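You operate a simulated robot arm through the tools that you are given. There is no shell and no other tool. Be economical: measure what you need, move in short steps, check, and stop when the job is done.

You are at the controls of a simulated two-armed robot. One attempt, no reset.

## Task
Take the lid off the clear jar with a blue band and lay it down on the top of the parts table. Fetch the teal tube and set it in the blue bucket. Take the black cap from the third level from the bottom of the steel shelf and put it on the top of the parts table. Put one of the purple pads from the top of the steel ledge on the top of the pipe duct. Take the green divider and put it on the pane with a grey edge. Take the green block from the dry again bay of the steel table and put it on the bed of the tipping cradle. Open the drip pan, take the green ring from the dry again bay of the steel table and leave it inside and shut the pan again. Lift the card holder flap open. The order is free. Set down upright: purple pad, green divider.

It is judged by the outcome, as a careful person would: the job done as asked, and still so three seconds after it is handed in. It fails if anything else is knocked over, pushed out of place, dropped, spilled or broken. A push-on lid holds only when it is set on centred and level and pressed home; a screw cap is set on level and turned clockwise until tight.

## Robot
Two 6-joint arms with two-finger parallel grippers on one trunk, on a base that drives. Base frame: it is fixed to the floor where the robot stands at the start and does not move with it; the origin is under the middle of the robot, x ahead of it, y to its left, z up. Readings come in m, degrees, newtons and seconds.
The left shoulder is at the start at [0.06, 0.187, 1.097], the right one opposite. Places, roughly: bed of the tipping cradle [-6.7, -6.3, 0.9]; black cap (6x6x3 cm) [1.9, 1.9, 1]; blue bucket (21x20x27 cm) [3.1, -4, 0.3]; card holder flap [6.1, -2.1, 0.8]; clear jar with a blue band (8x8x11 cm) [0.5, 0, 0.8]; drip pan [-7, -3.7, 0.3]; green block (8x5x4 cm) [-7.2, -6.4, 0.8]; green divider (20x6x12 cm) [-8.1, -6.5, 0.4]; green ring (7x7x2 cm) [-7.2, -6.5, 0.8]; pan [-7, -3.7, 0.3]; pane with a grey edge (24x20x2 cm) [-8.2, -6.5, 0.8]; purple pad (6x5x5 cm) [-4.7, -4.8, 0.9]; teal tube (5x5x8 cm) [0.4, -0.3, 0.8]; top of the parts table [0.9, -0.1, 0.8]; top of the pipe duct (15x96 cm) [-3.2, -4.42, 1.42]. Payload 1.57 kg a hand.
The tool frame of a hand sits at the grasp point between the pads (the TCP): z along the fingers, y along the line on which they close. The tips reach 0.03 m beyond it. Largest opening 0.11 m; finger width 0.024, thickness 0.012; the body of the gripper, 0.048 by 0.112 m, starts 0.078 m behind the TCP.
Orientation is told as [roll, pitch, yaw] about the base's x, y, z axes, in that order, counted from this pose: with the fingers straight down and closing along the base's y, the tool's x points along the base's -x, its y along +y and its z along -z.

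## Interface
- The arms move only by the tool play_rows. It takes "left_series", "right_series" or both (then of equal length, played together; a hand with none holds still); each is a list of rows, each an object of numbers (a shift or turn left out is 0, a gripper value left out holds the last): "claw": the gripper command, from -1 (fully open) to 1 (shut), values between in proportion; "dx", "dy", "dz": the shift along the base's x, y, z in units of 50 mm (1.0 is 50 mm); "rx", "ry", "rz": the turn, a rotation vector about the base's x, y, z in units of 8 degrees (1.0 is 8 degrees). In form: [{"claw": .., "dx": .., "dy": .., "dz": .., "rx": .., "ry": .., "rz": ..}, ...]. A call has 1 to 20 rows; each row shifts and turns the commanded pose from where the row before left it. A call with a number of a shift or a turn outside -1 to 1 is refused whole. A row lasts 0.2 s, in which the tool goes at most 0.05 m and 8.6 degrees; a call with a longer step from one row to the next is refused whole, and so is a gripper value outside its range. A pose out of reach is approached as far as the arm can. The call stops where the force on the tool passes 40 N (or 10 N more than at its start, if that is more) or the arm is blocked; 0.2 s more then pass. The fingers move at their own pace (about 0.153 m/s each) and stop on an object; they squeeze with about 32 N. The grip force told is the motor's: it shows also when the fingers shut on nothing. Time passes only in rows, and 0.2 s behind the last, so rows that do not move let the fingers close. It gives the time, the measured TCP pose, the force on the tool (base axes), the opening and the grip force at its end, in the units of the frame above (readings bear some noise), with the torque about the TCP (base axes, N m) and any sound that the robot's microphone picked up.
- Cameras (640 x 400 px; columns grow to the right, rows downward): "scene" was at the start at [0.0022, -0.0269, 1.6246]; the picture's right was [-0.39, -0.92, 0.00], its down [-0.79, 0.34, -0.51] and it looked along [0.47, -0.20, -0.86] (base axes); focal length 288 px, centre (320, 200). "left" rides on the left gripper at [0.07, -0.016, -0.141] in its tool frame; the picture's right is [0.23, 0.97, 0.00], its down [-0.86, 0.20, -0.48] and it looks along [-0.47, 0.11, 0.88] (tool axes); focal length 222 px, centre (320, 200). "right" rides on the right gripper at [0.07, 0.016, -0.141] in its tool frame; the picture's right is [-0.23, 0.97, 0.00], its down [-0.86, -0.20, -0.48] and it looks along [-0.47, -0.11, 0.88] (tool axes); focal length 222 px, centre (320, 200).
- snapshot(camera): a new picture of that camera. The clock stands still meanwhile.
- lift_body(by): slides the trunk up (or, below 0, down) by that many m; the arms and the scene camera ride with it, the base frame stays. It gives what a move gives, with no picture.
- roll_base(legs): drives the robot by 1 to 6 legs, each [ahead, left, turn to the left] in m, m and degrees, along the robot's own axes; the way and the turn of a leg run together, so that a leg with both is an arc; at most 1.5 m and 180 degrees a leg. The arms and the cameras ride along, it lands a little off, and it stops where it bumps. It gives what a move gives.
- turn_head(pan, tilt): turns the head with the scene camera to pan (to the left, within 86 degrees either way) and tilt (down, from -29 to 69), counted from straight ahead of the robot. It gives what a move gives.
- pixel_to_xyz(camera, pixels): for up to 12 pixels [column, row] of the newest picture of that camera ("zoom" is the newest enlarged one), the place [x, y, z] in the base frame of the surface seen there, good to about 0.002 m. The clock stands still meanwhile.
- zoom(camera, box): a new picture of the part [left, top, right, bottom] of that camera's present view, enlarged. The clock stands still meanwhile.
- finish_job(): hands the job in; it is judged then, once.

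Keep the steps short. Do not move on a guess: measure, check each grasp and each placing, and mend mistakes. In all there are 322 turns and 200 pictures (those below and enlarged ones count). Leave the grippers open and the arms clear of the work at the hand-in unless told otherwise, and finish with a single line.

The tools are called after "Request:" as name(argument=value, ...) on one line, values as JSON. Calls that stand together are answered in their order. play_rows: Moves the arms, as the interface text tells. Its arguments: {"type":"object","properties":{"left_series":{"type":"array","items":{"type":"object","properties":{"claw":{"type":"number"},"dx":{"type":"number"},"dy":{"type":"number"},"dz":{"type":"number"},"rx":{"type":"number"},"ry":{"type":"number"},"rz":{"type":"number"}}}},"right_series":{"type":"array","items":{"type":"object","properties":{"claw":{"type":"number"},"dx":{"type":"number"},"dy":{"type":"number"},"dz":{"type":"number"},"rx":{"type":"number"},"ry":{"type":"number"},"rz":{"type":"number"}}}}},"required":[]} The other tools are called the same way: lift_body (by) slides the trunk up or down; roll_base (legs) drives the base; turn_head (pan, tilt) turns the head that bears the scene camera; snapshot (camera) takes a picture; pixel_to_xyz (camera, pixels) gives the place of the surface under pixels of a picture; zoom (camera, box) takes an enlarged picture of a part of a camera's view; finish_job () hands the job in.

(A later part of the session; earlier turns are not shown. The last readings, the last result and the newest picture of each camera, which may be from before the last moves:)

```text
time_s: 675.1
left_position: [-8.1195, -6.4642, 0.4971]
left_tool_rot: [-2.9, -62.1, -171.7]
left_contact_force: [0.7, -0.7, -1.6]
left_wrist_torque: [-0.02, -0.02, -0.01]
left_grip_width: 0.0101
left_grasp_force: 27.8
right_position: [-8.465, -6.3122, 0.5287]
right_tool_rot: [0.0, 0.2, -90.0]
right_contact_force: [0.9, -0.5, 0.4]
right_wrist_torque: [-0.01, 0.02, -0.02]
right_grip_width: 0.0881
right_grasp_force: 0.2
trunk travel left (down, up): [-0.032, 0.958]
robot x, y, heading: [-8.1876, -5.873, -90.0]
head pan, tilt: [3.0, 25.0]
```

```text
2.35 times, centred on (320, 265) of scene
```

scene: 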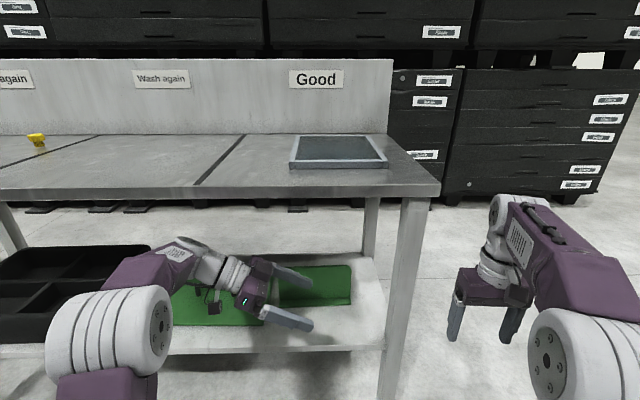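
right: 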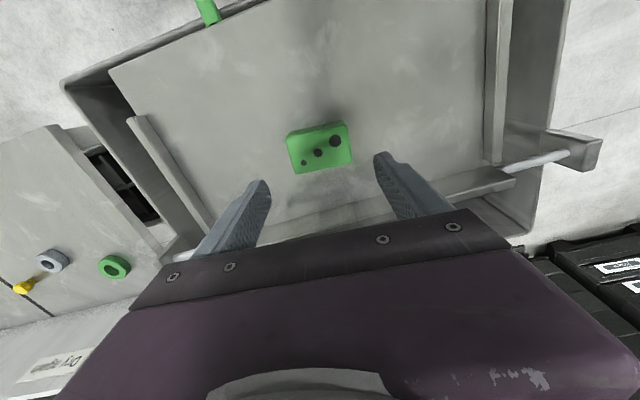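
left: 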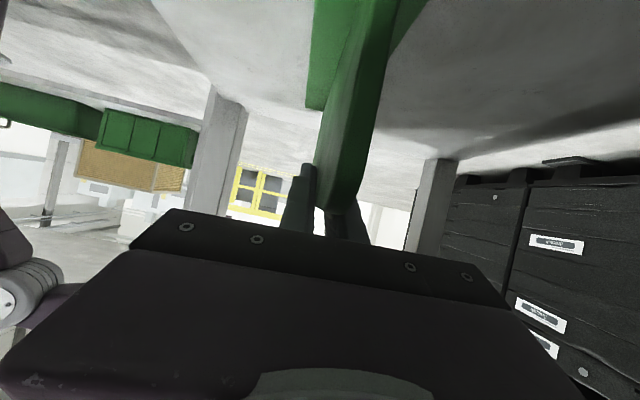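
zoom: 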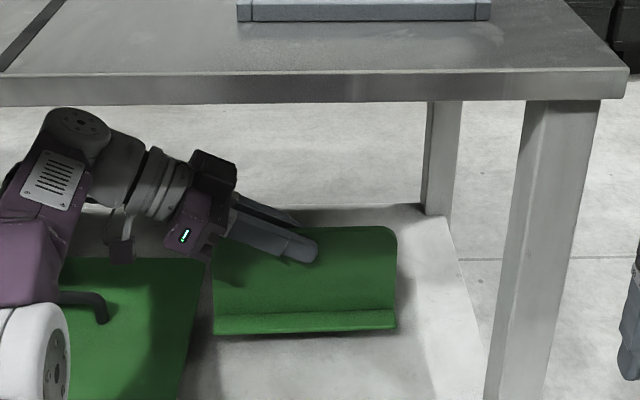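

Held level (foot 0.109 m below TCP). Pull straight out, then raise the trunk above table height.

Request:
roll_base(legs=[[-0.45, 0, 0]])

Request:
lift_body(by=0.4)

Request:
lift_body(by=0.14)

Request:
turn_head(pan=-3, tilt=38)

Request:
snapshot(camera="scene")

```text
time_s: 677.9
left_position: [-8.1202, -6.0133, 0.4958]
left_tool_rot: [-2.8, -62.0, -171.6]
left_contact_force: [0.3, 0.3, -1.9]
left_wrist_torque: [0.02, -0.03, 0.05]
left_grip_width: 0.0097
left_grasp_force: 28.3
right_position: [-8.4658, -5.8626, 0.5282]
right_tool_rot: [0.1, 0.2, -89.9]
right_contact_force: [0.3, -0.2, 0.3]
right_wrist_torque: [0.0, 0.0, 0.0]
right_grip_width: 0.0879
right_grasp_force: 0.0
trunk travel left (down, up): [-0.032, 0.958]
robot x, y, heading: [-8.186, -5.4187, -89.7]
head pan, tilt: [3.0, 25.0]
```

```text
time_s: 681.7
left_position: [-8.1206, -6.0145, 0.896]
left_tool_rot: [-2.9, -62.0, -171.7]
left_contact_force: [0.4, -0.6, -1.2]
left_wrist_torque: [0.04, 0.01, 0.0]
left_grip_width: 0.0098
left_grasp_force: 27.6
right_position: [-8.4653, -5.8632, 0.9282]
right_tool_rot: [0.1, 0.2, -90.1]
right_contact_force: [0.1, -0.2, 0.4]
right_wrist_torque: [0.02, -0.03, 0.0]
right_grip_width: 0.0879
right_grasp_force: 0.1
trunk travel left (down, up): [-0.432, 0.558]
robot x, y, heading: [-8.1879, -5.4199, -89.8]
head pan, tilt: [3.0, 25.0]
```

```text
time_s: 683.4
left_position: [-8.1193, -6.0161, 1.0364]
left_tool_rot: [-2.9, -61.9, -171.7]
left_contact_force: [0.1, 0.2, -0.5]
left_wrist_torque: [0.01, 0.01, 0.0]
left_grip_width: 0.0098
left_grasp_force: 28.1
right_position: [-8.4654, -5.8613, 1.0674]
right_tool_rot: [0.2, 0.1, -90.0]
right_contact_force: [1.0, 0.8, 0.1]
right_wrist_torque: [0.01, -0.01, 0.01]
right_grip_width: 0.0879
right_grasp_force: 0.0
trunk travel left (down, up): [-0.572, 0.418]
robot x, y, heading: [-8.1883, -5.421, -89.7]
head pan, tilt: [3.0, 25.0]
```

```text
time_s: 684.1
left_position: [-8.1198, -6.0151, 1.0364]
left_tool_rot: [-2.9, -61.9, -171.7]
left_contact_force: [0.5, -0.1, -2.0]
left_wrist_torque: [-0.02, 0.01, -0.02]
left_grip_width: 0.01
left_grasp_force: 27.8
right_position: [-8.4657, -5.8631, 1.0688]
right_tool_rot: [0.0, 0.2, -90.0]
right_contact_force: [0.4, -0.7, 0.1]
right_wrist_torque: [0.02, -0.01, -0.01]
right_grip_width: 0.0882
right_grasp_force: 0.0
trunk travel left (down, up): [-0.572, 0.418]
robot x, y, heading: [-8.1877, -5.4218, -89.8]
head pan, tilt: [-3.0, 38.0]
```

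```text
56 pictures are left
```

scene: 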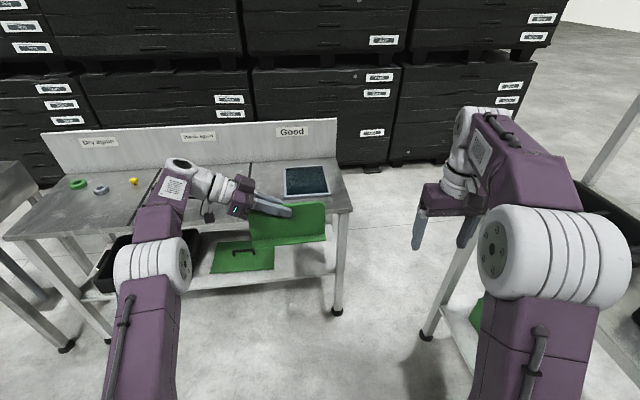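

Measure the pane's corners and the divider's ends in hand.

Request:
zoom(camera="scene", box=[230, 150, 350, 250])

Request:
pixel_to_xyz(camera="zoom", pixels=[[300, 75], [215, 85], [420, 70], [230, 170], [405, 160], [320, 125], [110, 245], [500, 235], [300, 280], [115, 370], [510, 360], [320, 362]])

```text
4.00 times, centred on (290, 200) of scene
```

zoom: 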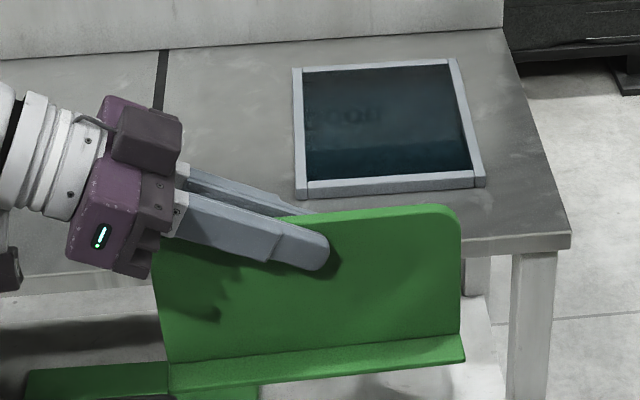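

```text
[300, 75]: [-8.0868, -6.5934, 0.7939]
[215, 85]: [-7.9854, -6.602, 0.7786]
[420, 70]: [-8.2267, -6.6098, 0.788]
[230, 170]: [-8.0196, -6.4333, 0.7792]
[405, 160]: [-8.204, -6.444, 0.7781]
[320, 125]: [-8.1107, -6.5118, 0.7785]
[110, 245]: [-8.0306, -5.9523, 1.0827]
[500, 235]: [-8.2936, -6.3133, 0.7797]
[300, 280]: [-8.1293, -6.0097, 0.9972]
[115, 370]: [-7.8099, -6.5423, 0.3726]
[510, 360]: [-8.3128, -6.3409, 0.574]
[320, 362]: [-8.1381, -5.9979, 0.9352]
```

Request:
pixel_to_xyz(camera="zoom", pixels=[[302, 188], [480, 180], [298, 72], [452, 64], [390, 186], [380, 66], [297, 130], [466, 120], [175, 378], [462, 352]])

```text
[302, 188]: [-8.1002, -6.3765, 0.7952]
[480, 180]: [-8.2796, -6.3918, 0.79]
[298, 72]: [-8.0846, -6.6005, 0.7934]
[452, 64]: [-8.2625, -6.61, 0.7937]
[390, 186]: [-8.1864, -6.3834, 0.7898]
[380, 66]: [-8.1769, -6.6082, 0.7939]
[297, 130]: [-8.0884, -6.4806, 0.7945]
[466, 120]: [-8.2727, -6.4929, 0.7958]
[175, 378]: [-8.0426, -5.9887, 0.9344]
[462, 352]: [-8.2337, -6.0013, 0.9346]
```

The pane is 0.20 m wide in x (centre ≈(-8.181,-6.493), frame top 0.794) – same as the divider, with matching yaw. The foot will rest on both side frames when centred. Drive in above it.

Request:
roll_base(legs=[[0, -0.045, 0], [0.45, 0, 0]])

Request:
roll_base(legs=[[0.025, 0, 0]])

Request:
turn_head(pan=3, tilt=42)

Request:
snapshot(camera="scene")

```text
time_s: 687.3
left_position: [-8.1639, -6.462, 1.0367]
left_tool_rot: [-3.0, -62.0, -171.7]
left_contact_force: [-0.9, -0.3, -1.5]
left_wrist_torque: [0.0, -0.01, -0.03]
left_grip_width: 0.0097
left_grasp_force: 28.0
right_position: [-8.5089, -6.3114, 1.0679]
right_tool_rot: [0.1, 0.3, -90.1]
right_contact_force: [-0.6, 0.4, 0.0]
right_wrist_torque: [-0.03, -0.01, 0.0]
right_grip_width: 0.0879
right_grasp_force: 0.1
trunk travel left (down, up): [-0.572, 0.418]
robot x, y, heading: [-8.2305, -5.8708, -90.1]
head pan, tilt: [-3.0, 38.0]
```

```text
time_s: 688.1
left_position: [-8.1628, -6.4851, 1.0386]
left_tool_rot: [-2.7, -62.1, -171.8]
left_contact_force: [0.0, -0.5, -1.4]
left_wrist_torque: [0.01, 0.0, 0.03]
left_grip_width: 0.0099
left_grasp_force: 28.1
right_position: [-8.51, -6.3336, 1.0683]
right_tool_rot: [0.1, 0.1, -90.0]
right_contact_force: [-0.5, 0.2, 0.5]
right_wrist_torque: [-0.02, -0.02, -0.02]
right_grip_width: 0.0878
right_grasp_force: 0.1
trunk travel left (down, up): [-0.572, 0.418]
robot x, y, heading: [-8.2316, -5.8958, -89.8]
head pan, tilt: [-3.0, 38.0]
```

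```text
time_s: 688.8
left_position: [-8.1628, -6.4873, 1.0362]
left_tool_rot: [-3.1, -62.0, -171.6]
left_contact_force: [0.2, 0.0, -2.2]
left_wrist_torque: [-0.01, -0.02, -0.01]
left_grip_width: 0.0096
left_grasp_force: 28.3
right_position: [-8.5091, -6.3356, 1.0672]
right_tool_rot: [0.1, 0.2, -89.9]
right_contact_force: [0.5, -0.3, 0.1]
right_wrist_torque: [0.03, 0.01, -0.01]
right_grip_width: 0.0878
right_grasp_force: 0.1
trunk travel left (down, up): [-0.572, 0.418]
robot x, y, heading: [-8.2345, -5.8907, -89.8]
head pan, tilt: [3.0, 42.0]
```

```text
54 pictures are left
```

scene: 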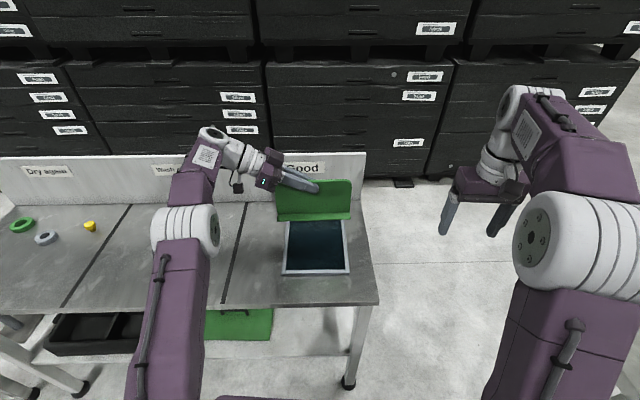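

Lower with the trunk to ~15 mm above the frame and check alignment.

Request:
lift_body(by=-0.118)

Request:
zoom(camera="scene", box=[240, 130, 400, 260])

Request:
pixel_to_xyz(camera="zoom", pixels=[[190, 190], [430, 190], [195, 250], [430, 250], [200, 300], [435, 300], [310, 195], [170, 200], [445, 185]])

```text
time_s: 690.3
left_position: [-8.1629, -6.4869, 0.9193]
left_tool_rot: [-2.9, -61.9, -171.9]
left_contact_force: [-0.1, 0.9, -2.6]
left_wrist_torque: [0.02, -0.02, -0.04]
left_grip_width: 0.0098
left_grasp_force: 27.6
right_position: [-8.5096, -6.3346, 0.9511]
right_tool_rot: [0.1, 0.2, -90.0]
right_contact_force: [0.1, -0.6, 0.8]
right_wrist_torque: [0.03, 0.01, -0.02]
right_grip_width: 0.0878
right_grasp_force: 0.1
trunk travel left (down, up): [-0.454, 0.536]
robot x, y, heading: [-8.2293, -5.8958, -90.0]
head pan, tilt: [3.0, 42.0]
```

```text
3.08 times, centred on (320, 195) of scene
```

zoom: 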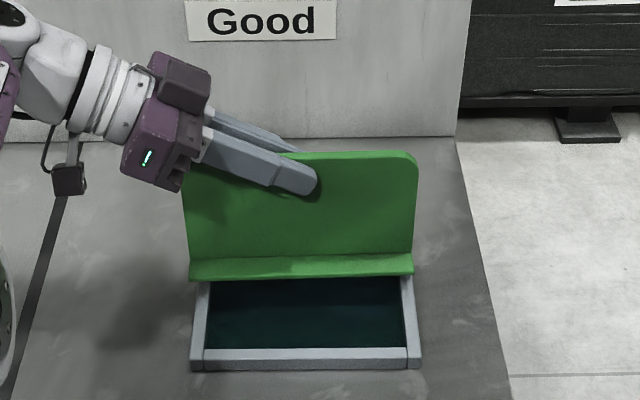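

```text
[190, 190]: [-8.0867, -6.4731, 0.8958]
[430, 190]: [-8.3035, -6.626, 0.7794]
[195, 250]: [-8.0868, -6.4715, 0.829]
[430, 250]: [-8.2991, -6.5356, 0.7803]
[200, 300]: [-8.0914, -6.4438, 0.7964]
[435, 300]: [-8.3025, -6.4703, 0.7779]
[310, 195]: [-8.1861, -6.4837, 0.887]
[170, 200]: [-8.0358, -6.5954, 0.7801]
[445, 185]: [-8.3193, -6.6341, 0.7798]
```

The divider is about 5 mm too far east; shift 5 mm and lower.

Request:
play_rows(left_series=[{"dx": -0.1}, {}])

Request:
lift_body(by=-0.012)

Request:
lift_body(by=-0.004)

```text
time_s: 690.9
left_position: [-8.1679, -6.4869, 0.9184]
left_tool_rot: [-2.9, -62.1, -171.7]
left_contact_force: [-0.7, -0.3, -1.4]
left_wrist_torque: [-0.01, -0.01, 0.0]
left_grip_width: 0.0098
left_grasp_force: 28.0
right_position: [-8.5093, -6.3346, 0.9507]
right_tool_rot: [0.3, 0.2, -90.1]
right_contact_force: [0.2, 0.2, -0.6]
right_wrist_torque: [-0.01, 0.01, 0.03]
right_grip_width: 0.088
right_grasp_force: 0.2
trunk travel left (down, up): [-0.454, 0.536]
robot x, y, heading: [-8.2291, -5.8942, -89.5]
head pan, tilt: [3.0, 42.0]
```

```text
time_s: 691.5
left_position: [-8.1682, -6.4855, 0.9065]
left_tool_rot: [-2.9, -62.0, -171.8]
left_contact_force: [-0.1, 0.4, -1.9]
left_wrist_torque: [0.01, -0.06, 0.0]
left_grip_width: 0.0098
left_grasp_force: 27.9
right_position: [-8.5096, -6.3337, 0.938]
right_tool_rot: [0.1, 0.1, -89.9]
right_contact_force: [0.4, 0.3, 0.3]
right_wrist_torque: [-0.01, -0.03, 0.04]
right_grip_width: 0.088
right_grasp_force: 0.1
trunk travel left (down, up): [-0.442, 0.548]
robot x, y, heading: [-8.2323, -5.8927, -89.9]
head pan, tilt: [3.0, 42.0]
```

```text
time_s: 692.0
left_position: [-8.1693, -6.4858, 0.9042]
left_tool_rot: [-2.8, -62.1, -171.8]
left_contact_force: [0.2, 0.1, 0.8]
left_wrist_torque: [-0.07, 0.18, 0.0]
left_grip_width: 0.0097
left_grasp_force: 28.3
right_position: [-8.5092, -6.3335, 0.9343]
right_tool_rot: [0.1, 0.1, -90.1]
right_contact_force: [0.4, -0.2, 0.0]
right_wrist_torque: [-0.01, -0.03, 0.03]
right_grip_width: 0.0878
right_grasp_force: 0.0
trunk travel left (down, up): [-0.438, 0.552]
robot x, y, heading: [-8.2297, -5.892, -89.7]
head pan, tilt: [3.0, 42.0]
```

Touching the frame. Check, then open slightly.

Request:
lift_body(by=-0.002)

Request:
play_rows(left_series=[{"claw": 0.6}, {}, {}])

Request:
zoom(camera="scene", box=[240, 130, 400, 260])

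```text
time_s: 692.5
left_position: [-8.1683, -6.4852, 0.9027]
left_tool_rot: [-2.4, -62.1, -172.1]
left_contact_force: [1.5, 0.1, 10.0]
left_wrist_torque: [-0.33, -0.24, 0.12]
left_grip_width: 0.0097
left_grasp_force: 28.3
right_position: [-8.5096, -6.3337, 0.9333]
right_tool_rot: [0.1, 0.1, -90.1]
right_contact_force: [-1.1, 0.3, 0.0]
right_wrist_torque: [-0.01, -0.01, -0.02]
right_grip_width: 0.0881
right_grasp_force: 0.2
trunk travel left (down, up): [-0.436, 0.554]
robot x, y, heading: [-8.2322, -5.8919, -89.9]
head pan, tilt: [3.0, 42.0]
```

```text
time_s: 693.3
left_position: [-8.1687, -6.4866, 0.9016]
left_tool_rot: [-3.0, -61.9, -171.8]
left_contact_force: [-1.0, -0.3, 0.3]
left_wrist_torque: [0.01, 0.0, 0.0]
left_grip_width: 0.0221
left_grasp_force: 0.0
right_position: [-8.5101, -6.3329, 0.9331]
right_tool_rot: [0.1, 0.1, -90.0]
right_contact_force: [-0.1, 0.5, 0.7]
right_wrist_torque: [0.0, -0.02, 0.01]
right_grip_width: 0.0881
right_grasp_force: 0.0
trunk travel left (down, up): [-0.436, 0.554]
robot x, y, heading: [-8.2313, -5.8918, -90.1]
head pan, tilt: [3.0, 42.0]
```

```text
3.08 times, centred on (320, 195) of scene
```

zoom: 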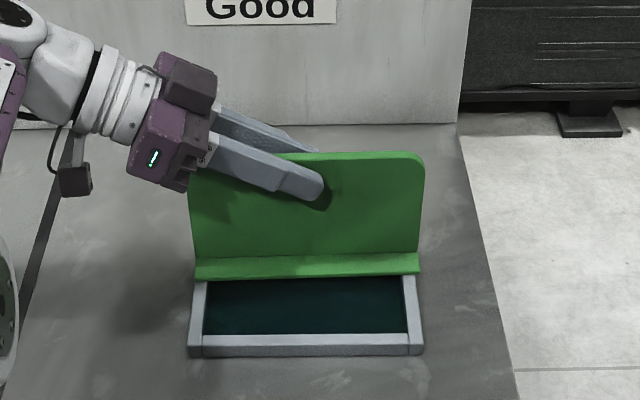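

It stands, spanning both frames. Lift the hand straight up and check.

Request:
lift_body(by=0.15)

Request:
zoom(camera="scene", box=[220, 150, 400, 290])

```text
time_s: 695.1
left_position: [-8.1688, -6.4865, 1.052]
left_tool_rot: [-2.9, -62.1, -171.8]
left_contact_force: [0.1, -0.1, -0.1]
left_wrist_torque: [0.0, 0.0, -0.02]
left_grip_width: 0.0219
left_grasp_force: 0.2
right_position: [-8.5092, -6.3336, 1.082]
right_tool_rot: [0.1, 0.2, -90.1]
right_contact_force: [-0.6, -0.6, 0.7]
right_wrist_torque: [-0.01, 0.02, -0.03]
right_grip_width: 0.0878
right_grasp_force: 0.1
trunk travel left (down, up): [-0.586, 0.404]
robot x, y, heading: [-8.2335, -5.8932, -89.9]
head pan, tilt: [3.0, 42.0]
```

```text
2.86 times, centred on (310, 220) of scene
```

zoom: 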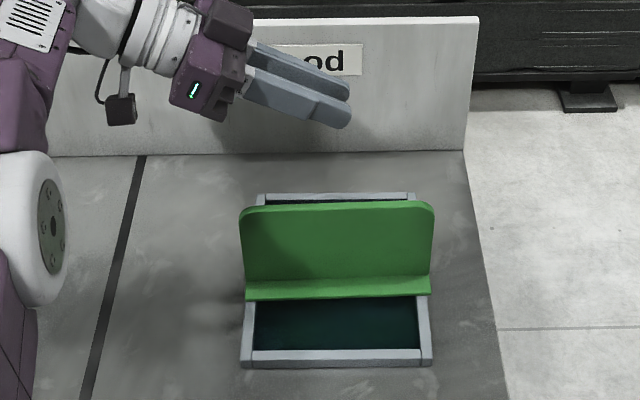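

The divider stands upright on the pane. Now back off, and reset the left hand (down, forward) and pitch the right hand 40° forward for the ring.

Request:
roll_base(legs=[[-0.4, 0, 0]])

Request:
play_rows(left_series=[{"ry": -1, "claw": 1}, {"ry": -1}, {"ry": -1}, {"ry": -1}, {"ry": -1}, {"ry": -1}, {"ry": -1}, {"ry": -0.75}, {"rz": 1, "dx": 0.5}, {"rz": 1, "dx": 0.5}, {"rz": 1, "dx": 0.5}, {"rz": 1, "dx": 0.5}, {"rz": 1, "dx": 0.5}, {"rz": 1}, {"rz": 1}, {"rz": 1}, {"rz": 1}, {"rz": 1}, {"rz": 0.2}, {}], right_series=[{"rx": -1, "dz": 0.2}, {"rx": -1, "dz": 0.2}, {"rx": -1}, {"rx": -1}, {"rx": -1}, {}, {}, {}, {}, {}, {}, {}, {}, {}, {}, {}, {}, {}, {}, {"claw": -1}])

```text
time_s: 697.5
left_position: [-8.1704, -6.0909, 1.0514]
left_tool_rot: [-2.9, -62.0, -171.9]
left_contact_force: [-0.5, 0.4, 0.2]
left_wrist_torque: [0.03, -0.02, 0.02]
left_grip_width: 0.022
left_grasp_force: 0.0
right_position: [-8.5103, -5.9373, 1.0828]
right_tool_rot: [0.2, 0.1, -90.0]
right_contact_force: [0.8, -0.5, -0.5]
right_wrist_torque: [-0.01, -0.01, 0.0]
right_grip_width: 0.0881
right_grasp_force: 0.1
trunk travel left (down, up): [-0.586, 0.404]
robot x, y, heading: [-8.2297, -5.4959, -90.1]
head pan, tilt: [3.0, 42.0]
```

```text
time_s: 701.8
left_position: [-8.0404, -6.038, 1.0569]
left_tool_rot: [4.2, 0.1, -94.5]
left_contact_force: [0.0, -0.6, 0.2]
left_wrist_torque: [-0.01, -0.01, 0.0]
left_grip_width: 0.0
left_grasp_force: 21.6
left hand out of reach, approached as far as the arm can: row 3, 4, 5, 6, 7, 8, 10, 18
right_position: [-8.5121, -5.9363, 1.1025]
right_tool_rot: [0.2, -39.9, -90.2]
right_contact_force: [-0.9, 0.2, 0.2]
right_wrist_torque: [-0.01, 0.02, 0.01]
right_grip_width: 0.1098
right_grasp_force: 0.0
trunk travel left (down, up): [-0.586, 0.404]
robot x, y, heading: [-8.2321, -5.4963, -90.0]
head pan, tilt: [3.0, 42.0]
```

Request:
roll_base(legs=[[0, 1.33, 0]])

Request:
play_rows(left_series=[{"dz": 0.7, "dy": 0.4}, {"dz": 0.7, "dy": 0.4}, {"dz": 0.5, "dy": 0.4}, {}])

Request:
roll_base(legs=[[0.25, 0, 0]])

Request:
snapshot(camera="right")

```text
time_s: 708.4
left_position: [-6.7115, -6.042, 1.0565]
left_tool_rot: [4.2, 0.1, -94.9]
left_contact_force: [-0.2, -0.1, -0.9]
left_wrist_torque: [0.0, 0.01, -0.04]
left_grip_width: 0.0001
left_grasp_force: 21.5
right_position: [-7.181, -5.9376, 1.1024]
right_tool_rot: [0.1, -39.8, -90.5]
right_contact_force: [-0.2, 0.7, -0.1]
right_wrist_torque: [0.0, 0.02, -0.01]
right_grip_width: 0.11
right_grasp_force: 0.1
trunk travel left (down, up): [-0.586, 0.404]
robot x, y, heading: [-6.899, -5.5004, -90.3]
head pan, tilt: [3.0, 42.0]
```

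```text
time_s: 709.4
left_position: [-6.7102, -5.9816, 1.1525]
left_tool_rot: [4.1, -0.1, -94.9]
left_contact_force: [-0.1, -0.4, 0.5]
left_wrist_torque: [-0.02, 0.0, 0.01]
left_grip_width: 0.0
left_grasp_force: 21.2
right_position: [-7.1804, -5.9374, 1.1025]
right_tool_rot: [0.2, -39.8, -90.5]
right_contact_force: [0.3, -0.5, -0.3]
right_wrist_torque: [0.02, 0.0, -0.03]
right_grip_width: 0.1099
right_grasp_force: 0.2
trunk travel left (down, up): [-0.586, 0.404]
robot x, y, heading: [-6.8997, -5.5007, -90.4]
head pan, tilt: [3.0, 42.0]
```

```text
time_s: 711.2
left_position: [-6.7132, -6.2312, 1.1516]
left_tool_rot: [4.2, 0.1, -94.9]
left_contact_force: [-0.1, -0.8, -0.5]
left_wrist_torque: [0.01, 0.04, 0.0]
left_grip_width: 0.0001
left_grasp_force: 21.2
right_position: [-7.1817, -6.1865, 1.1017]
right_tool_rot: [0.3, -39.9, -90.5]
right_contact_force: [-1.2, 0.6, 0.8]
right_wrist_torque: [-0.01, 0.0, -0.02]
right_grip_width: 0.1103
right_grasp_force: 0.0
trunk travel left (down, up): [-0.586, 0.404]
robot x, y, heading: [-6.9035, -5.7475, -90.2]
head pan, tilt: [3.0, 42.0]
```

```text
50 pictures are left
```

right: 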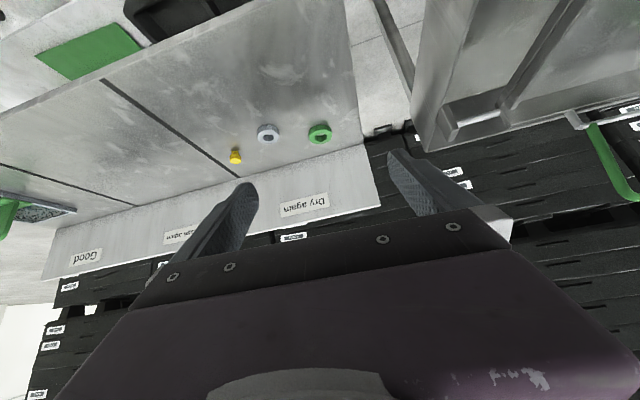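

Request:
zoom(camera="right", box=[220, 90, 400, 230])

Request:
pixel_to_xyz(camera="zoom", pixels=[[355, 148], [322, 150], [392, 148], [358, 128], [360, 165], [385, 160], [330, 135], [400, 220], [200, 145]])

```text
2.86 times, centred on (310, 160) of right
```

zoom: 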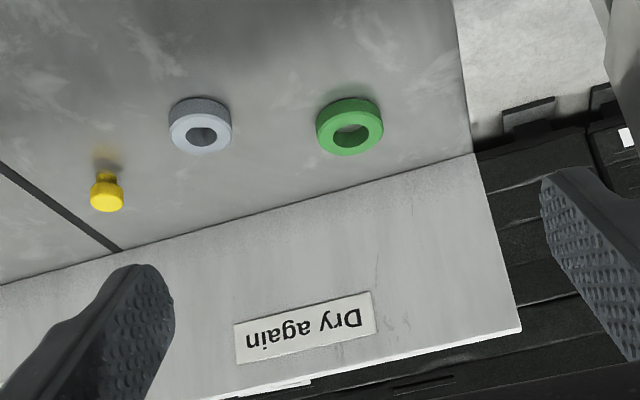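

```text
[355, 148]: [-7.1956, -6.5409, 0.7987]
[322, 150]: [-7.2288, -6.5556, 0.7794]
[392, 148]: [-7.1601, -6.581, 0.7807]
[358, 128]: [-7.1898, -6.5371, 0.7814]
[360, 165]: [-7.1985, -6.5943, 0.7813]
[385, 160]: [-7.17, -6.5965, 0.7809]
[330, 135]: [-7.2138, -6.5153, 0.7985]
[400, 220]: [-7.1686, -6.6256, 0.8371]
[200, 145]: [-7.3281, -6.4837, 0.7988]
```

Request:
pixel_to_xyz(camera="zoom", pixels=[[321, 128], [379, 124], [349, 112], [351, 150], [372, 142], [327, 115], [372, 112]])

```text
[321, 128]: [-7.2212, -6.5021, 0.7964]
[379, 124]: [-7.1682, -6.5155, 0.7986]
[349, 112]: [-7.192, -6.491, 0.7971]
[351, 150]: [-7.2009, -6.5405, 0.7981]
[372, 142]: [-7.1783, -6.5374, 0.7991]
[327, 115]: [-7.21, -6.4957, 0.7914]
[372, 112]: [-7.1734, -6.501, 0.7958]
```

Ring centre ≈(-7.195,-6.515), top 0.799. Base 0.05 m ahead, then to a pre-grasp point.

Request:
roll_base(legs=[[0.055, 0, 0]])

Request:
play_rows(right_series=[{"dx": -0.04, "dy": -0.55, "dz": -0.6}, {"dx": -0.04, "dy": -0.55, "dz": -0.6}, {"dx": -0.04, "dy": -0.55, "dz": -0.6}, {"dx": -0.04, "dy": -0.55, "dz": -0.6}, {"dx": -0.04, "dy": -0.55, "dz": -0.6}, {"dx": -0.04, "dy": -0.55, "dz": -0.6}, {"dy": -0.53, "dz": -0.65}, {}])

Request:
snapshot(camera="right")

```text
time_s: 712.2
left_position: [-6.7129, -6.2847, 1.1534]
left_tool_rot: [4.1, 0.0, -94.9]
left_contact_force: [0.1, 0.1, -1.2]
left_wrist_torque: [0.02, 0.02, 0.02]
left_grip_width: 0.0
left_grasp_force: 21.1
right_position: [-7.1825, -6.2402, 1.1033]
right_tool_rot: [0.2, -40.0, -90.6]
right_contact_force: [-0.2, -0.4, -1.0]
right_wrist_torque: [0.01, -0.03, 0.02]
right_grip_width: 0.11
right_grasp_force: 0.1
trunk travel left (down, up): [-0.586, 0.404]
robot x, y, heading: [-6.9042, -5.8045, -90.1]
head pan, tilt: [3.0, 42.0]
```

```text
time_s: 714.0
left_position: [-6.7129, -6.2842, 1.1526]
left_tool_rot: [4.2, -0.1, -94.9]
left_contact_force: [-0.4, 0.8, 0.0]
left_wrist_torque: [-0.01, 0.02, -0.01]
left_grip_width: 0.0002
left_grasp_force: 21.1
right_position: [-7.194, -6.4319, 0.8905]
right_tool_rot: [0.1, -39.9, -90.4]
right_contact_force: [-0.2, -0.2, 0.2]
right_wrist_torque: [0.03, -0.01, 0.0]
right_grip_width: 0.1099
right_grasp_force: 0.0
trunk travel left (down, up): [-0.586, 0.404]
robot x, y, heading: [-6.9022, -5.801, -90.2]
head pan, tilt: [3.0, 42.0]
```

```text
48 pictures are left
```

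right: 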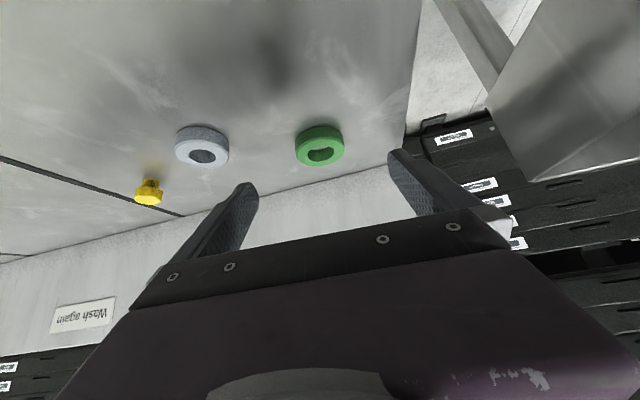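

Aligned. Advance along the axis with a slightly narrowed gripper, then close.

Request:
play_rows(right_series=[{"claw": -0.65}, {"dy": -0.6, "dz": -0.7}, {"dy": -0.5, "dz": -0.62}, {"dy": -0.19, "dz": -0.23}, {}])

Request:
snapshot(camera="right")

```text
time_s: 715.2
left_position: [-6.7141, -6.2861, 1.1523]
left_tool_rot: [4.2, 0.0, -94.9]
left_contact_force: [0.4, 0.2, 0.4]
left_wrist_torque: [0.03, -0.01, -0.01]
left_grip_width: 0.0
left_grasp_force: 21.4
right_position: [-7.1941, -6.4977, 0.8124]
right_tool_rot: [0.1, -39.8, -90.5]
right_contact_force: [0.0, 0.1, -0.9]
right_wrist_torque: [0.0, -0.03, 0.03]
right_grip_width: 0.091
right_grasp_force: 0.1
trunk travel left (down, up): [-0.586, 0.404]
robot x, y, heading: [-6.9016, -5.8044, -90.0]
head pan, tilt: [3.0, 42.0]
```

```text
47 pictures are left
```

right: 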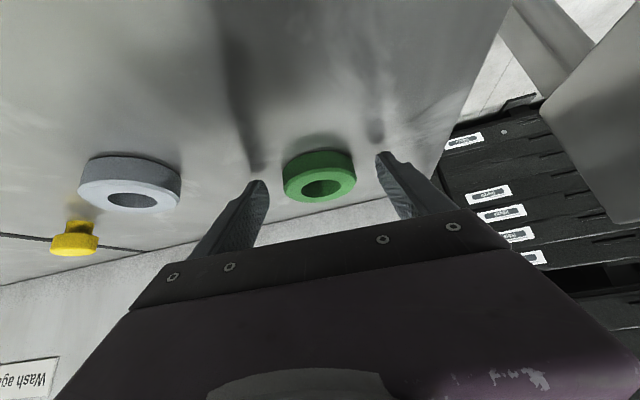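

Request:
play_rows(right_series=[{"claw": 1}, {}, {}, {"dz": 0.4}, {"dz": 0.8}, {"dz": 0.8}, {}])

Request:
snapshot(camera="right")

```text
time_s: 716.8
left_position: [-6.7121, -6.2865, 1.1515]
left_tool_rot: [4.2, -0.1, -94.9]
left_contact_force: [-0.4, -0.6, 0.5]
left_wrist_torque: [0.01, 0.0, -0.03]
left_grip_width: 0.0002
left_grasp_force: 21.3
right_position: [-7.1941, -6.4966, 0.9127]
right_tool_rot: [0.2, -39.8, -90.5]
right_contact_force: [-0.9, -0.1, 0.1]
right_wrist_torque: [0.03, 0.02, 0.01]
right_grip_width: 0.06
right_grasp_force: 31.6
trunk travel left (down, up): [-0.586, 0.404]
robot x, y, heading: [-6.8997, -5.7997, -90.4]
head pan, tilt: [3.0, 42.0]
```

```text
46 pictures are left
```

right: 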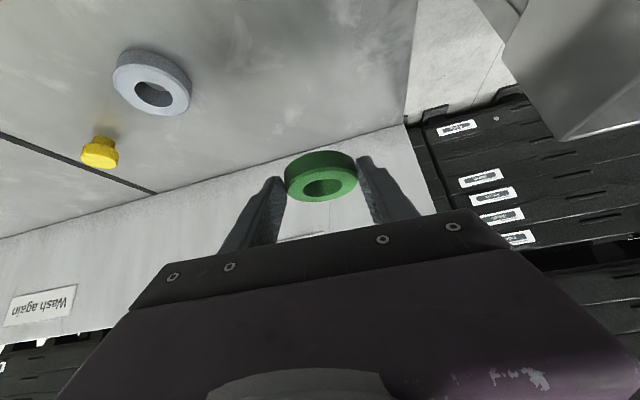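

Ring held (0.060 m). Back off, raise, turn east, and glance at the machine's south side for the drip pan.

Request:
lift_body(by=0.2)

Request:
roll_base(legs=[[-0.3, 0, 0], [0, 0, 90]])

Request:
turn_head(pan=86, tilt=30)

Request:
snapshot(camera="scene")

```text
time_s: 719.0
left_position: [-6.7138, -6.2855, 1.3521]
left_tool_rot: [4.2, 0.0, -94.9]
left_contact_force: [0.2, 0.6, -0.3]
left_wrist_torque: [0.0, -0.01, -0.03]
left_grip_width: 0.0002
left_grasp_force: 21.6
right_position: [-7.1945, -6.4963, 1.1125]
right_tool_rot: [0.2, -39.9, -90.6]
right_contact_force: [1.0, 0.1, -1.0]
right_wrist_torque: [-0.01, -0.02, -0.03]
right_grip_width: 0.06
right_grasp_force: 32.0
trunk travel left (down, up): [-0.786, 0.204]
robot x, y, heading: [-6.9004, -5.8008, -90.6]
head pan, tilt: [3.0, 42.0]
```

```text
time_s: 724.8
left_position: [-6.4179, -5.3122, 1.3519]
left_tool_rot: [4.2, 0.0, -4.3]
left_contact_force: [0.1, 0.0, 0.3]
left_wrist_torque: [0.0, 0.02, 0.04]
left_grip_width: 0.0001
left_grasp_force: 20.7
right_position: [-6.201, -5.7893, 1.1125]
right_tool_rot: [0.2, -39.8, 0.1]
right_contact_force: [-0.5, 0.8, -0.4]
right_wrist_torque: [0.0, 0.0, 0.01]
right_grip_width: 0.06
right_grasp_force: 32.2
trunk travel left (down, up): [-0.786, 0.204]
robot x, y, heading: [-6.8986, -5.5056, 0.1]
head pan, tilt: [3.0, 42.0]
```

```text
time_s: 726.4
left_position: [-6.4193, -5.3116, 1.3519]
left_tool_rot: [4.2, 0.0, -4.3]
left_contact_force: [0.4, -0.7, -0.4]
left_wrist_torque: [-0.03, 0.01, -0.02]
left_grip_width: 0.0
left_grasp_force: 20.7
right_position: [-6.2022, -5.7903, 1.1137]
right_tool_rot: [0.2, -39.8, 0.0]
right_contact_force: [0.3, 0.3, -0.4]
right_wrist_torque: [-0.01, 0.04, 0.01]
right_grip_width: 0.0597
right_grasp_force: 32.1
trunk travel left (down, up): [-0.786, 0.204]
robot x, y, heading: [-6.9003, -5.502, 0.3]
head pan, tilt: [85.9, 30.0]
```

```text
45 pictures are left
```

scene: 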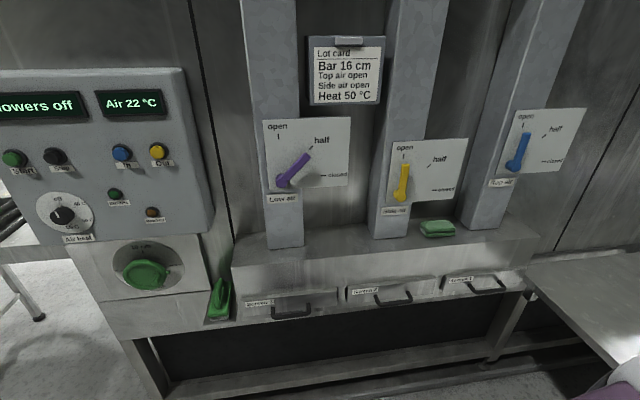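

The south side has only screen drawers; the drip pan must be on the north face (x≈-7, y≈-3.6). Drive round with the ring.

Request:
roll_base(legs=[[1.3, -0.1, 0], [1.45, 0, 0], [1.45, 0, 0], [1.1, 0, 0], [0, -0.46, 0], [1.2, 0, 0]])

```text
time_s: 751.0
left_position: [-1.2144, -5.478, 1.3528]
left_tool_rot: [4.0, 1.4, -5.8]
left_contact_force: [-6.7, 1.5, -0.7]
left_wrist_torque: [-0.01, -1.04, -0.1]
left_grip_width: 0.0
left_grasp_force: 21.4
right_position: [-1.0032, -5.9607, 1.1125]
right_tool_rot: [0.2, -39.9, -1.2]
right_contact_force: [0.8, 0.3, -0.5]
right_wrist_torque: [-0.01, 0.02, 0.01]
right_grip_width: 0.0597
right_grasp_force: 32.7
trunk travel left (down, up): [-0.786, 0.204]
robot x, y, heading: [-1.6929, -5.6576, -1.3]
head pan, tilt: [85.9, 30.0]
stopped in leg 4: the force on the tool passed its limit (the readings are from after the stop); the commanded pose is now the measured one
```

The left hand touched the tall shelf. Back off and look at it.

Request:
roll_base(legs=[[-0.2, 0, 1.3]])

Request:
turn_head(pan=15, tilt=25)

Request:
snapshot(camera="scene")

```text
time_s: 752.6
left_position: [-1.4122, -5.4671, 1.3504]
left_tool_rot: [3.9, 1.5, -4.5]
left_contact_force: [1.0, -0.6, -0.5]
left_wrist_torque: [0.02, 0.05, -0.02]
left_grip_width: 0.0
left_grasp_force: 21.7
right_position: [-1.1933, -5.9447, 1.1108]
right_tool_rot: [0.2, -39.6, 0.0]
right_contact_force: [0.3, -0.6, -0.5]
right_wrist_torque: [-0.02, 0.01, 0.01]
right_grip_width: 0.0597
right_grasp_force: 31.9
trunk travel left (down, up): [-0.786, 0.204]
robot x, y, heading: [-1.8926, -5.655, 0.6]
head pan, tilt: [85.9, 30.0]
```

```text
time_s: 754.0
left_position: [-1.4182, -5.4665, 1.3523]
left_tool_rot: [4.0, 1.4, -4.5]
left_contact_force: [0.4, -0.5, -0.9]
left_wrist_torque: [0.03, -0.01, 0.03]
left_grip_width: 0.0001
left_grasp_force: 21.5
right_position: [-1.1957, -5.9443, 1.1134]
right_tool_rot: [0.2, -39.9, 0.0]
right_contact_force: [-0.2, 0.1, -0.2]
right_wrist_torque: [-0.01, 0.0, 0.02]
right_grip_width: 0.0599
right_grasp_force: 32.6
trunk travel left (down, up): [-0.786, 0.204]
robot x, y, heading: [-1.8911, -5.6556, 0.2]
head pan, tilt: [15.0, 25.0]
```

```text
44 pictures are left
```

scene: 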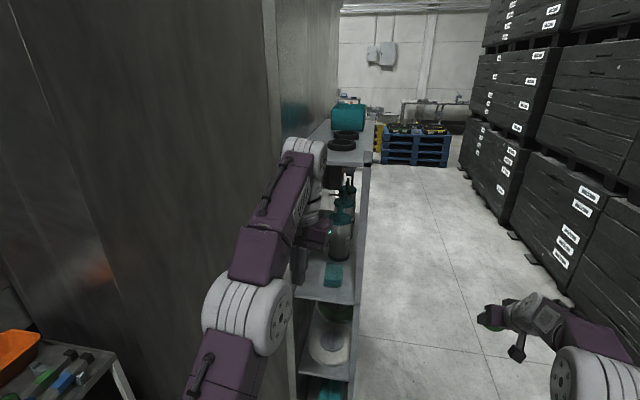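

Request:
zoom(camera="scene", box=[270, 90, 390, 390])

```text
1.33 times, centred on (330, 240) of scene
```

zoom: 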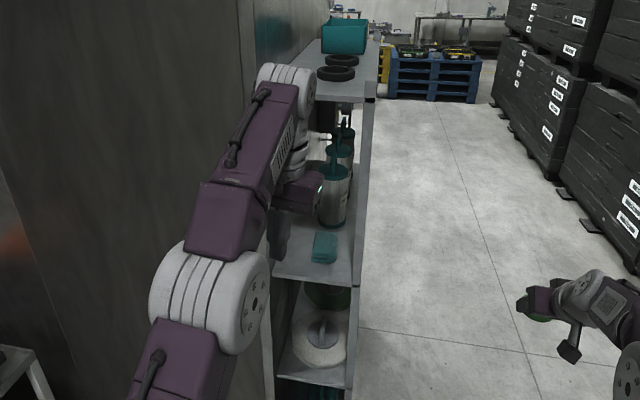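

Everything on the shelf stands. Sidestep right, then pass diagonally between shelf and tank.

Request:
roll_base(legs=[[0, -0.22, 0], [0.35, -0.22, 0], [1.2, 0, 0], [1.4, 0.1, 0], [1.3, 0.4, 0], [0, 0, 90]])

```text
time_s: 780.4
left_position: [2.182, -5.0958, 1.3521]
left_tool_rot: [4.0, 1.6, 84.3]
left_contact_force: [-0.3, 0.1, -0.4]
left_wrist_torque: [0.01, -0.03, 0.0]
left_grip_width: 0.0
left_grasp_force: 21.2
right_position: [2.6655, -4.8839, 1.1122]
right_tool_rot: [0.2, -39.8, 88.8]
right_contact_force: [-0.2, 0.1, -0.5]
right_wrist_torque: [-0.01, 0.02, 0.05]
right_grip_width: 0.0599
right_grasp_force: 32.1
trunk travel left (down, up): [-0.786, 0.204]
robot x, y, heading: [2.364, -5.5773, 89.0]
head pan, tilt: [15.0, 25.0]
```

Request:
roll_base(legs=[[1.45, -0.03, 1], [1.45, 0, 0], [0.8, 0, 0], [0, 0, 90], [1.45, 0, 0], [1.15, 0, 0]])

```text
time_s: 814.3
left_position: [-0.6603, -2.0358, 1.3519]
left_tool_rot: [4.0, 1.5, 174.4]
left_contact_force: [0.6, 0.4, -0.5]
left_wrist_torque: [-0.02, 0.0, 0.03]
left_grip_width: 0.0
left_grasp_force: 21.1
right_position: [-0.8735, -1.5539, 1.1108]
right_tool_rot: [0.1, -39.8, 179.1]
right_contact_force: [-0.1, -0.1, -0.5]
right_wrist_torque: [0.0, -0.04, -0.02]
right_grip_width: 0.0598
right_grasp_force: 32.0
trunk travel left (down, up): [-0.786, 0.204]
robot x, y, heading: [-0.1845, -1.8535, 179.2]
head pan, tilt: [15.0, 25.0]
```

Request:
roll_base(legs=[[1.2, 0.5, 0.8], [1.45, 0, 0], [1.45, 0, 0], [1.45, 0, 0], [1.1, 0, 0], [0, 0, 90]])

Request:
turn_head(pan=0, tilt=40)

Request:
snapshot(camera="scene")

```text
time_s: 850.2
left_position: [-6.6294, -2.8327, 1.3527]
left_tool_rot: [3.9, 1.5, -95.1]
left_contact_force: [0.1, -0.2, -0.6]
left_wrist_torque: [0.01, -0.01, -0.03]
left_grip_width: 0.0001
left_grasp_force: 21.4
right_position: [-7.1104, -3.0484, 1.1116]
right_tool_rot: [0.2, -39.8, -90.6]
right_contact_force: [-0.3, 0.7, -1.0]
right_wrist_torque: [-0.01, -0.01, 0.0]
right_grip_width: 0.0596
right_grasp_force: 32.2
trunk travel left (down, up): [-0.786, 0.204]
robot x, y, heading: [-6.8127, -2.3561, -90.3]
head pan, tilt: [15.0, 25.0]
```

```text
time_s: 851.0
left_position: [-6.6295, -2.8327, 1.3518]
left_tool_rot: [4.0, 1.5, -95.1]
left_contact_force: [-0.1, 0.7, -0.4]
left_wrist_torque: [-0.03, -0.02, -0.02]
left_grip_width: 0.0
left_grasp_force: 21.3
right_position: [-7.11, -3.0494, 1.1128]
right_tool_rot: [0.1, -39.8, -90.5]
right_contact_force: [0.2, 0.4, -0.3]
right_wrist_torque: [-0.03, 0.01, -0.02]
right_grip_width: 0.0599
right_grasp_force: 32.0
trunk travel left (down, up): [-0.786, 0.204]
robot x, y, heading: [-6.8129, -2.3517, -90.4]
head pan, tilt: [0.0, 40.0]
```

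```text
42 pictures are left
```

scene: 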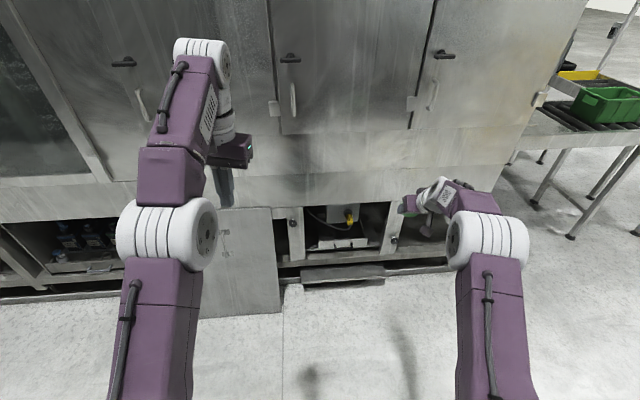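

Request:
zoom(camera="scene", box=[270, 180, 430, 300])

Request:
pixel_to_xyz(camera="zoom", pixels=[[300, 250], [270, 255], [400, 250], [330, 235], [300, 275], [300, 370], [320, 145], [90, 180], [500, 200], [250, 180], [430, 330], [130, 330]])

```text
3.33 times, centred on (350, 240) of scene
```

zoom: 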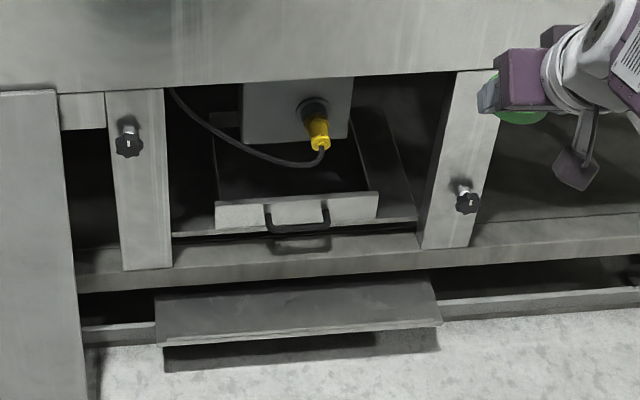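

```text
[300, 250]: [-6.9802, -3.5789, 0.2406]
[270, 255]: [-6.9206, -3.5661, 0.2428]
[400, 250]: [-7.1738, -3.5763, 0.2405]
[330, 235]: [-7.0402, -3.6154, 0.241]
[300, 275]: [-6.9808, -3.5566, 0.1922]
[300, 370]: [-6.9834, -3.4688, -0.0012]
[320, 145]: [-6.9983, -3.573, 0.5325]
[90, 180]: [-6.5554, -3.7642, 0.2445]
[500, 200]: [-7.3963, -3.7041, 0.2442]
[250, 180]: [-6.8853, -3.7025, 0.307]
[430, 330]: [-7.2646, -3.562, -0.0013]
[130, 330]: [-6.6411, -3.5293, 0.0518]
```

Request:
pixel_to_xyz(camera="zoom", pixels=[[297, 228], [268, 222], [327, 220], [300, 208], [225, 212], [370, 203], [300, 198], [290, 180], [350, 160], [220, 155], [300, 310], [300, 125]])

```text
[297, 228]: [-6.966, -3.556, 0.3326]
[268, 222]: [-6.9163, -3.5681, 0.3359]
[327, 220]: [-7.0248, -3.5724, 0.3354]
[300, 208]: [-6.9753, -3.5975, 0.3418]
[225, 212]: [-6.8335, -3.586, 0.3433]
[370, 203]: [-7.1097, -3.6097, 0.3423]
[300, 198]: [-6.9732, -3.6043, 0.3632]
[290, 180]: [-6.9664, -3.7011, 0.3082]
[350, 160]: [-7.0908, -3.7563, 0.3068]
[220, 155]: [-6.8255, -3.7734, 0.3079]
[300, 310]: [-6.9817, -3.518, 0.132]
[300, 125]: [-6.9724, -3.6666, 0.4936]
```

The pan's front (y -3.60) has a handle bar at x -6.92…-7.02, y -3.556, z 0.333. Plan: left hand horizontal, closing vertically on the bar, pull out; then the right hand lays in the ring. Orient the left hand and retract the right.

Request:
play_rows(left_series=[{"claw": 0.2, "rz": 0.6, "ry": 0.5, "rx": -0.2}, {"rx": -1}, {"rx": -1}, {"rx": -1}, {"rx": -1}, {"rx": -1}, {"rx": -1}, {"rx": -1}, {"rx": -1}, {"rx": -1}, {"rx": -1}, {"rx": -1}, {"rx": -0.25}, {}], right_series=[{"dy": 0.8}, {"dy": 0.8}, {"dy": 0.8}, {"dy": 0.8}, {"dy": 0.8}, {}, {}, {}, {}, {}, {}, {}, {}, {}])

Request:
play_rows(left_series=[{"ry": 1}, {"ry": 1}, {"ry": 1}, {"ry": 1}, {"ry": 1}, {"ry": 1}, {"ry": 1}, {"ry": 1}, {"ry": 1}, {"ry": 1}, {"ry": 1}, {"ry": 0.25}, {}])

```text
time_s: 854.0
left_position: [-6.6304, -2.8515, 1.3638]
left_tool_rot: [132.5, -89.5, 137.5]
left_contact_force: [0.8, -0.4, -0.1]
left_wrist_torque: [0.0, 0.01, 0.0]
left_grip_width: 0.0443
left_grasp_force: 0.0
left hand out of reach, approached as far as the arm can: row 12, 13
right_position: [-7.1096, -2.8486, 1.1113]
right_tool_rot: [0.2, -39.9, -90.6]
right_contact_force: [-0.3, 0.1, -1.1]
right_wrist_torque: [0.05, -0.04, 0.01]
right_grip_width: 0.0596
right_grasp_force: 32.2
trunk travel left (down, up): [-0.786, 0.204]
robot x, y, heading: [-6.8176, -2.3558, -90.2]
head pan, tilt: [0.0, 40.0]
```

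```text
time_s: 856.8
left_position: [-6.6299, -2.8535, 1.3653]
left_tool_rot: [-89.9, -0.2, 0.2]
left_contact_force: [0.0, 0.8, -0.5]
left_wrist_torque: [0.02, 0.02, -0.02]
left_grip_width: 0.0439
left_grasp_force: 0.0
right_position: [-7.1099, -2.8491, 1.1111]
right_tool_rot: [0.3, -39.8, -90.6]
right_contact_force: [-0.1, 0.3, -0.8]
right_wrist_torque: [0.02, 0.02, 0.0]
right_grip_width: 0.0597
right_grasp_force: 32.8
trunk travel left (down, up): [-0.786, 0.204]
robot x, y, heading: [-6.8169, -2.3541, -90.7]
head pan, tilt: [0.0, 40.0]
```

Left hand is horizontal, closing vertically. Strafe right 0.34 m, lower the trunk 0.75 m.

Request:
roll_base(legs=[[0, -0.34, 0.5]])

Request:
lift_body(by=-0.4)

Request:
lift_body(by=-0.37)

Request:
play_rows(left_series=[{"dz": -0.8}, {"dz": -0.8}, {"dz": -0.8}, {"dz": -0.8}, {"dz": -0.8}, {"dz": -0.8}, {}])

```text
time_s: 859.0
left_position: [-6.9624, -2.85, 1.3645]
left_tool_rot: [-89.9, -0.4, 1.0]
left_contact_force: [0.1, 0.5, 0.5]
left_wrist_torque: [0.0, 0.0, -0.04]
left_grip_width: 0.044
left_grasp_force: 0.1
right_position: [-7.4426, -2.852, 1.1108]
right_tool_rot: [0.1, -39.7, -89.9]
right_contact_force: [0.1, -0.3, -1.0]
right_wrist_torque: [-0.01, 0.04, 0.01]
right_grip_width: 0.0598
right_grasp_force: 31.9
trunk travel left (down, up): [-0.786, 0.204]
robot x, y, heading: [-7.1524, -2.3542, -89.5]
head pan, tilt: [0.0, 40.0]
```

```text
time_s: 862.8
left_position: [-6.9635, -2.8499, 0.9643]
left_tool_rot: [-89.9, -0.3, 1.1]
left_contact_force: [0.5, -0.4, 1.0]
left_wrist_torque: [0.01, -0.01, -0.01]
left_grip_width: 0.0441
left_grasp_force: 0.0
right_position: [-7.4443, -2.8524, 0.7125]
right_tool_rot: [0.2, -39.8, -89.9]
right_contact_force: [-0.4, 0.7, -0.5]
right_wrist_torque: [-0.01, 0.0, 0.0]
right_grip_width: 0.0594
right_grasp_force: 31.6
trunk travel left (down, up): [-0.386, 0.604]
robot x, y, heading: [-7.1554, -2.3546, -89.7]
head pan, tilt: [0.0, 40.0]
```

```text
time_s: 866.4
left_position: [-6.9631, -2.8498, 0.5947]
left_tool_rot: [-89.9, -0.3, 1.0]
left_contact_force: [1.2, -0.7, 1.2]
left_wrist_torque: [0.01, 0.01, 0.03]
left_grip_width: 0.0441
left_grasp_force: 0.1
right_position: [-7.4436, -2.8534, 0.3408]
right_tool_rot: [0.2, -39.8, -89.9]
right_contact_force: [0.3, 0.0, -0.7]
right_wrist_torque: [0.0, -0.02, 0.03]
right_grip_width: 0.06
right_grasp_force: 32.2
trunk travel left (down, up): [-0.016, 0.974]
robot x, y, heading: [-7.1548, -2.3542, -89.5]
head pan, tilt: [0.0, 40.0]
```

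```text
time_s: 868.0
left_position: [-6.9649, -2.8541, 0.5867]
left_tool_rot: [-89.7, -0.3, 1.0]
left_contact_force: [0.7, -0.2, 0.4]
left_wrist_torque: [0.0, -0.03, -0.02]
left_grip_width: 0.0437
left_grasp_force: 0.1
left hand out of reach, approached as far as the arm can: row 1, 2, 3, 4, 5, 6
right_position: [-7.4444, -2.8521, 0.3421]
right_tool_rot: [0.2, -39.8, -89.9]
right_contact_force: [0.6, 0.7, -0.8]
right_wrist_torque: [0.01, 0.0, -0.01]
right_grip_width: 0.0597
right_grasp_force: 32.4
trunk travel left (down, up): [-0.016, 0.974]
robot x, y, heading: [-7.1508, -2.3542, -89.7]
head pan, tilt: [0.0, 40.0]
```

It needs to be more extended. Move the hand forward 0.13 m and see.

Request:
play_rows(left_series=[{"dy": -0.9, "dx": 0.3}, {"dy": -0.9, "dx": 0.3}, {"dy": -0.9, "dx": 0.3}, {}])

```text
time_s: 869.0
left_position: [-6.9187, -2.9879, 0.5857]
left_tool_rot: [-89.8, -0.3, 1.0]
left_contact_force: [0.0, -0.3, 0.4]
left_wrist_torque: [0.0, -0.01, -0.01]
left_grip_width: 0.0438
left_grasp_force: 0.0
right_position: [-7.4436, -2.8522, 0.342]
right_tool_rot: [0.2, -39.8, -89.9]
right_contact_force: [-0.2, -0.5, -0.7]
right_wrist_torque: [0.03, -0.03, -0.02]
right_grip_width: 0.0594
right_grasp_force: 32.3
trunk travel left (down, up): [-0.016, 0.974]
robot x, y, heading: [-7.1537, -2.3534, -89.3]
head pan, tilt: [0.0, 40.0]
```

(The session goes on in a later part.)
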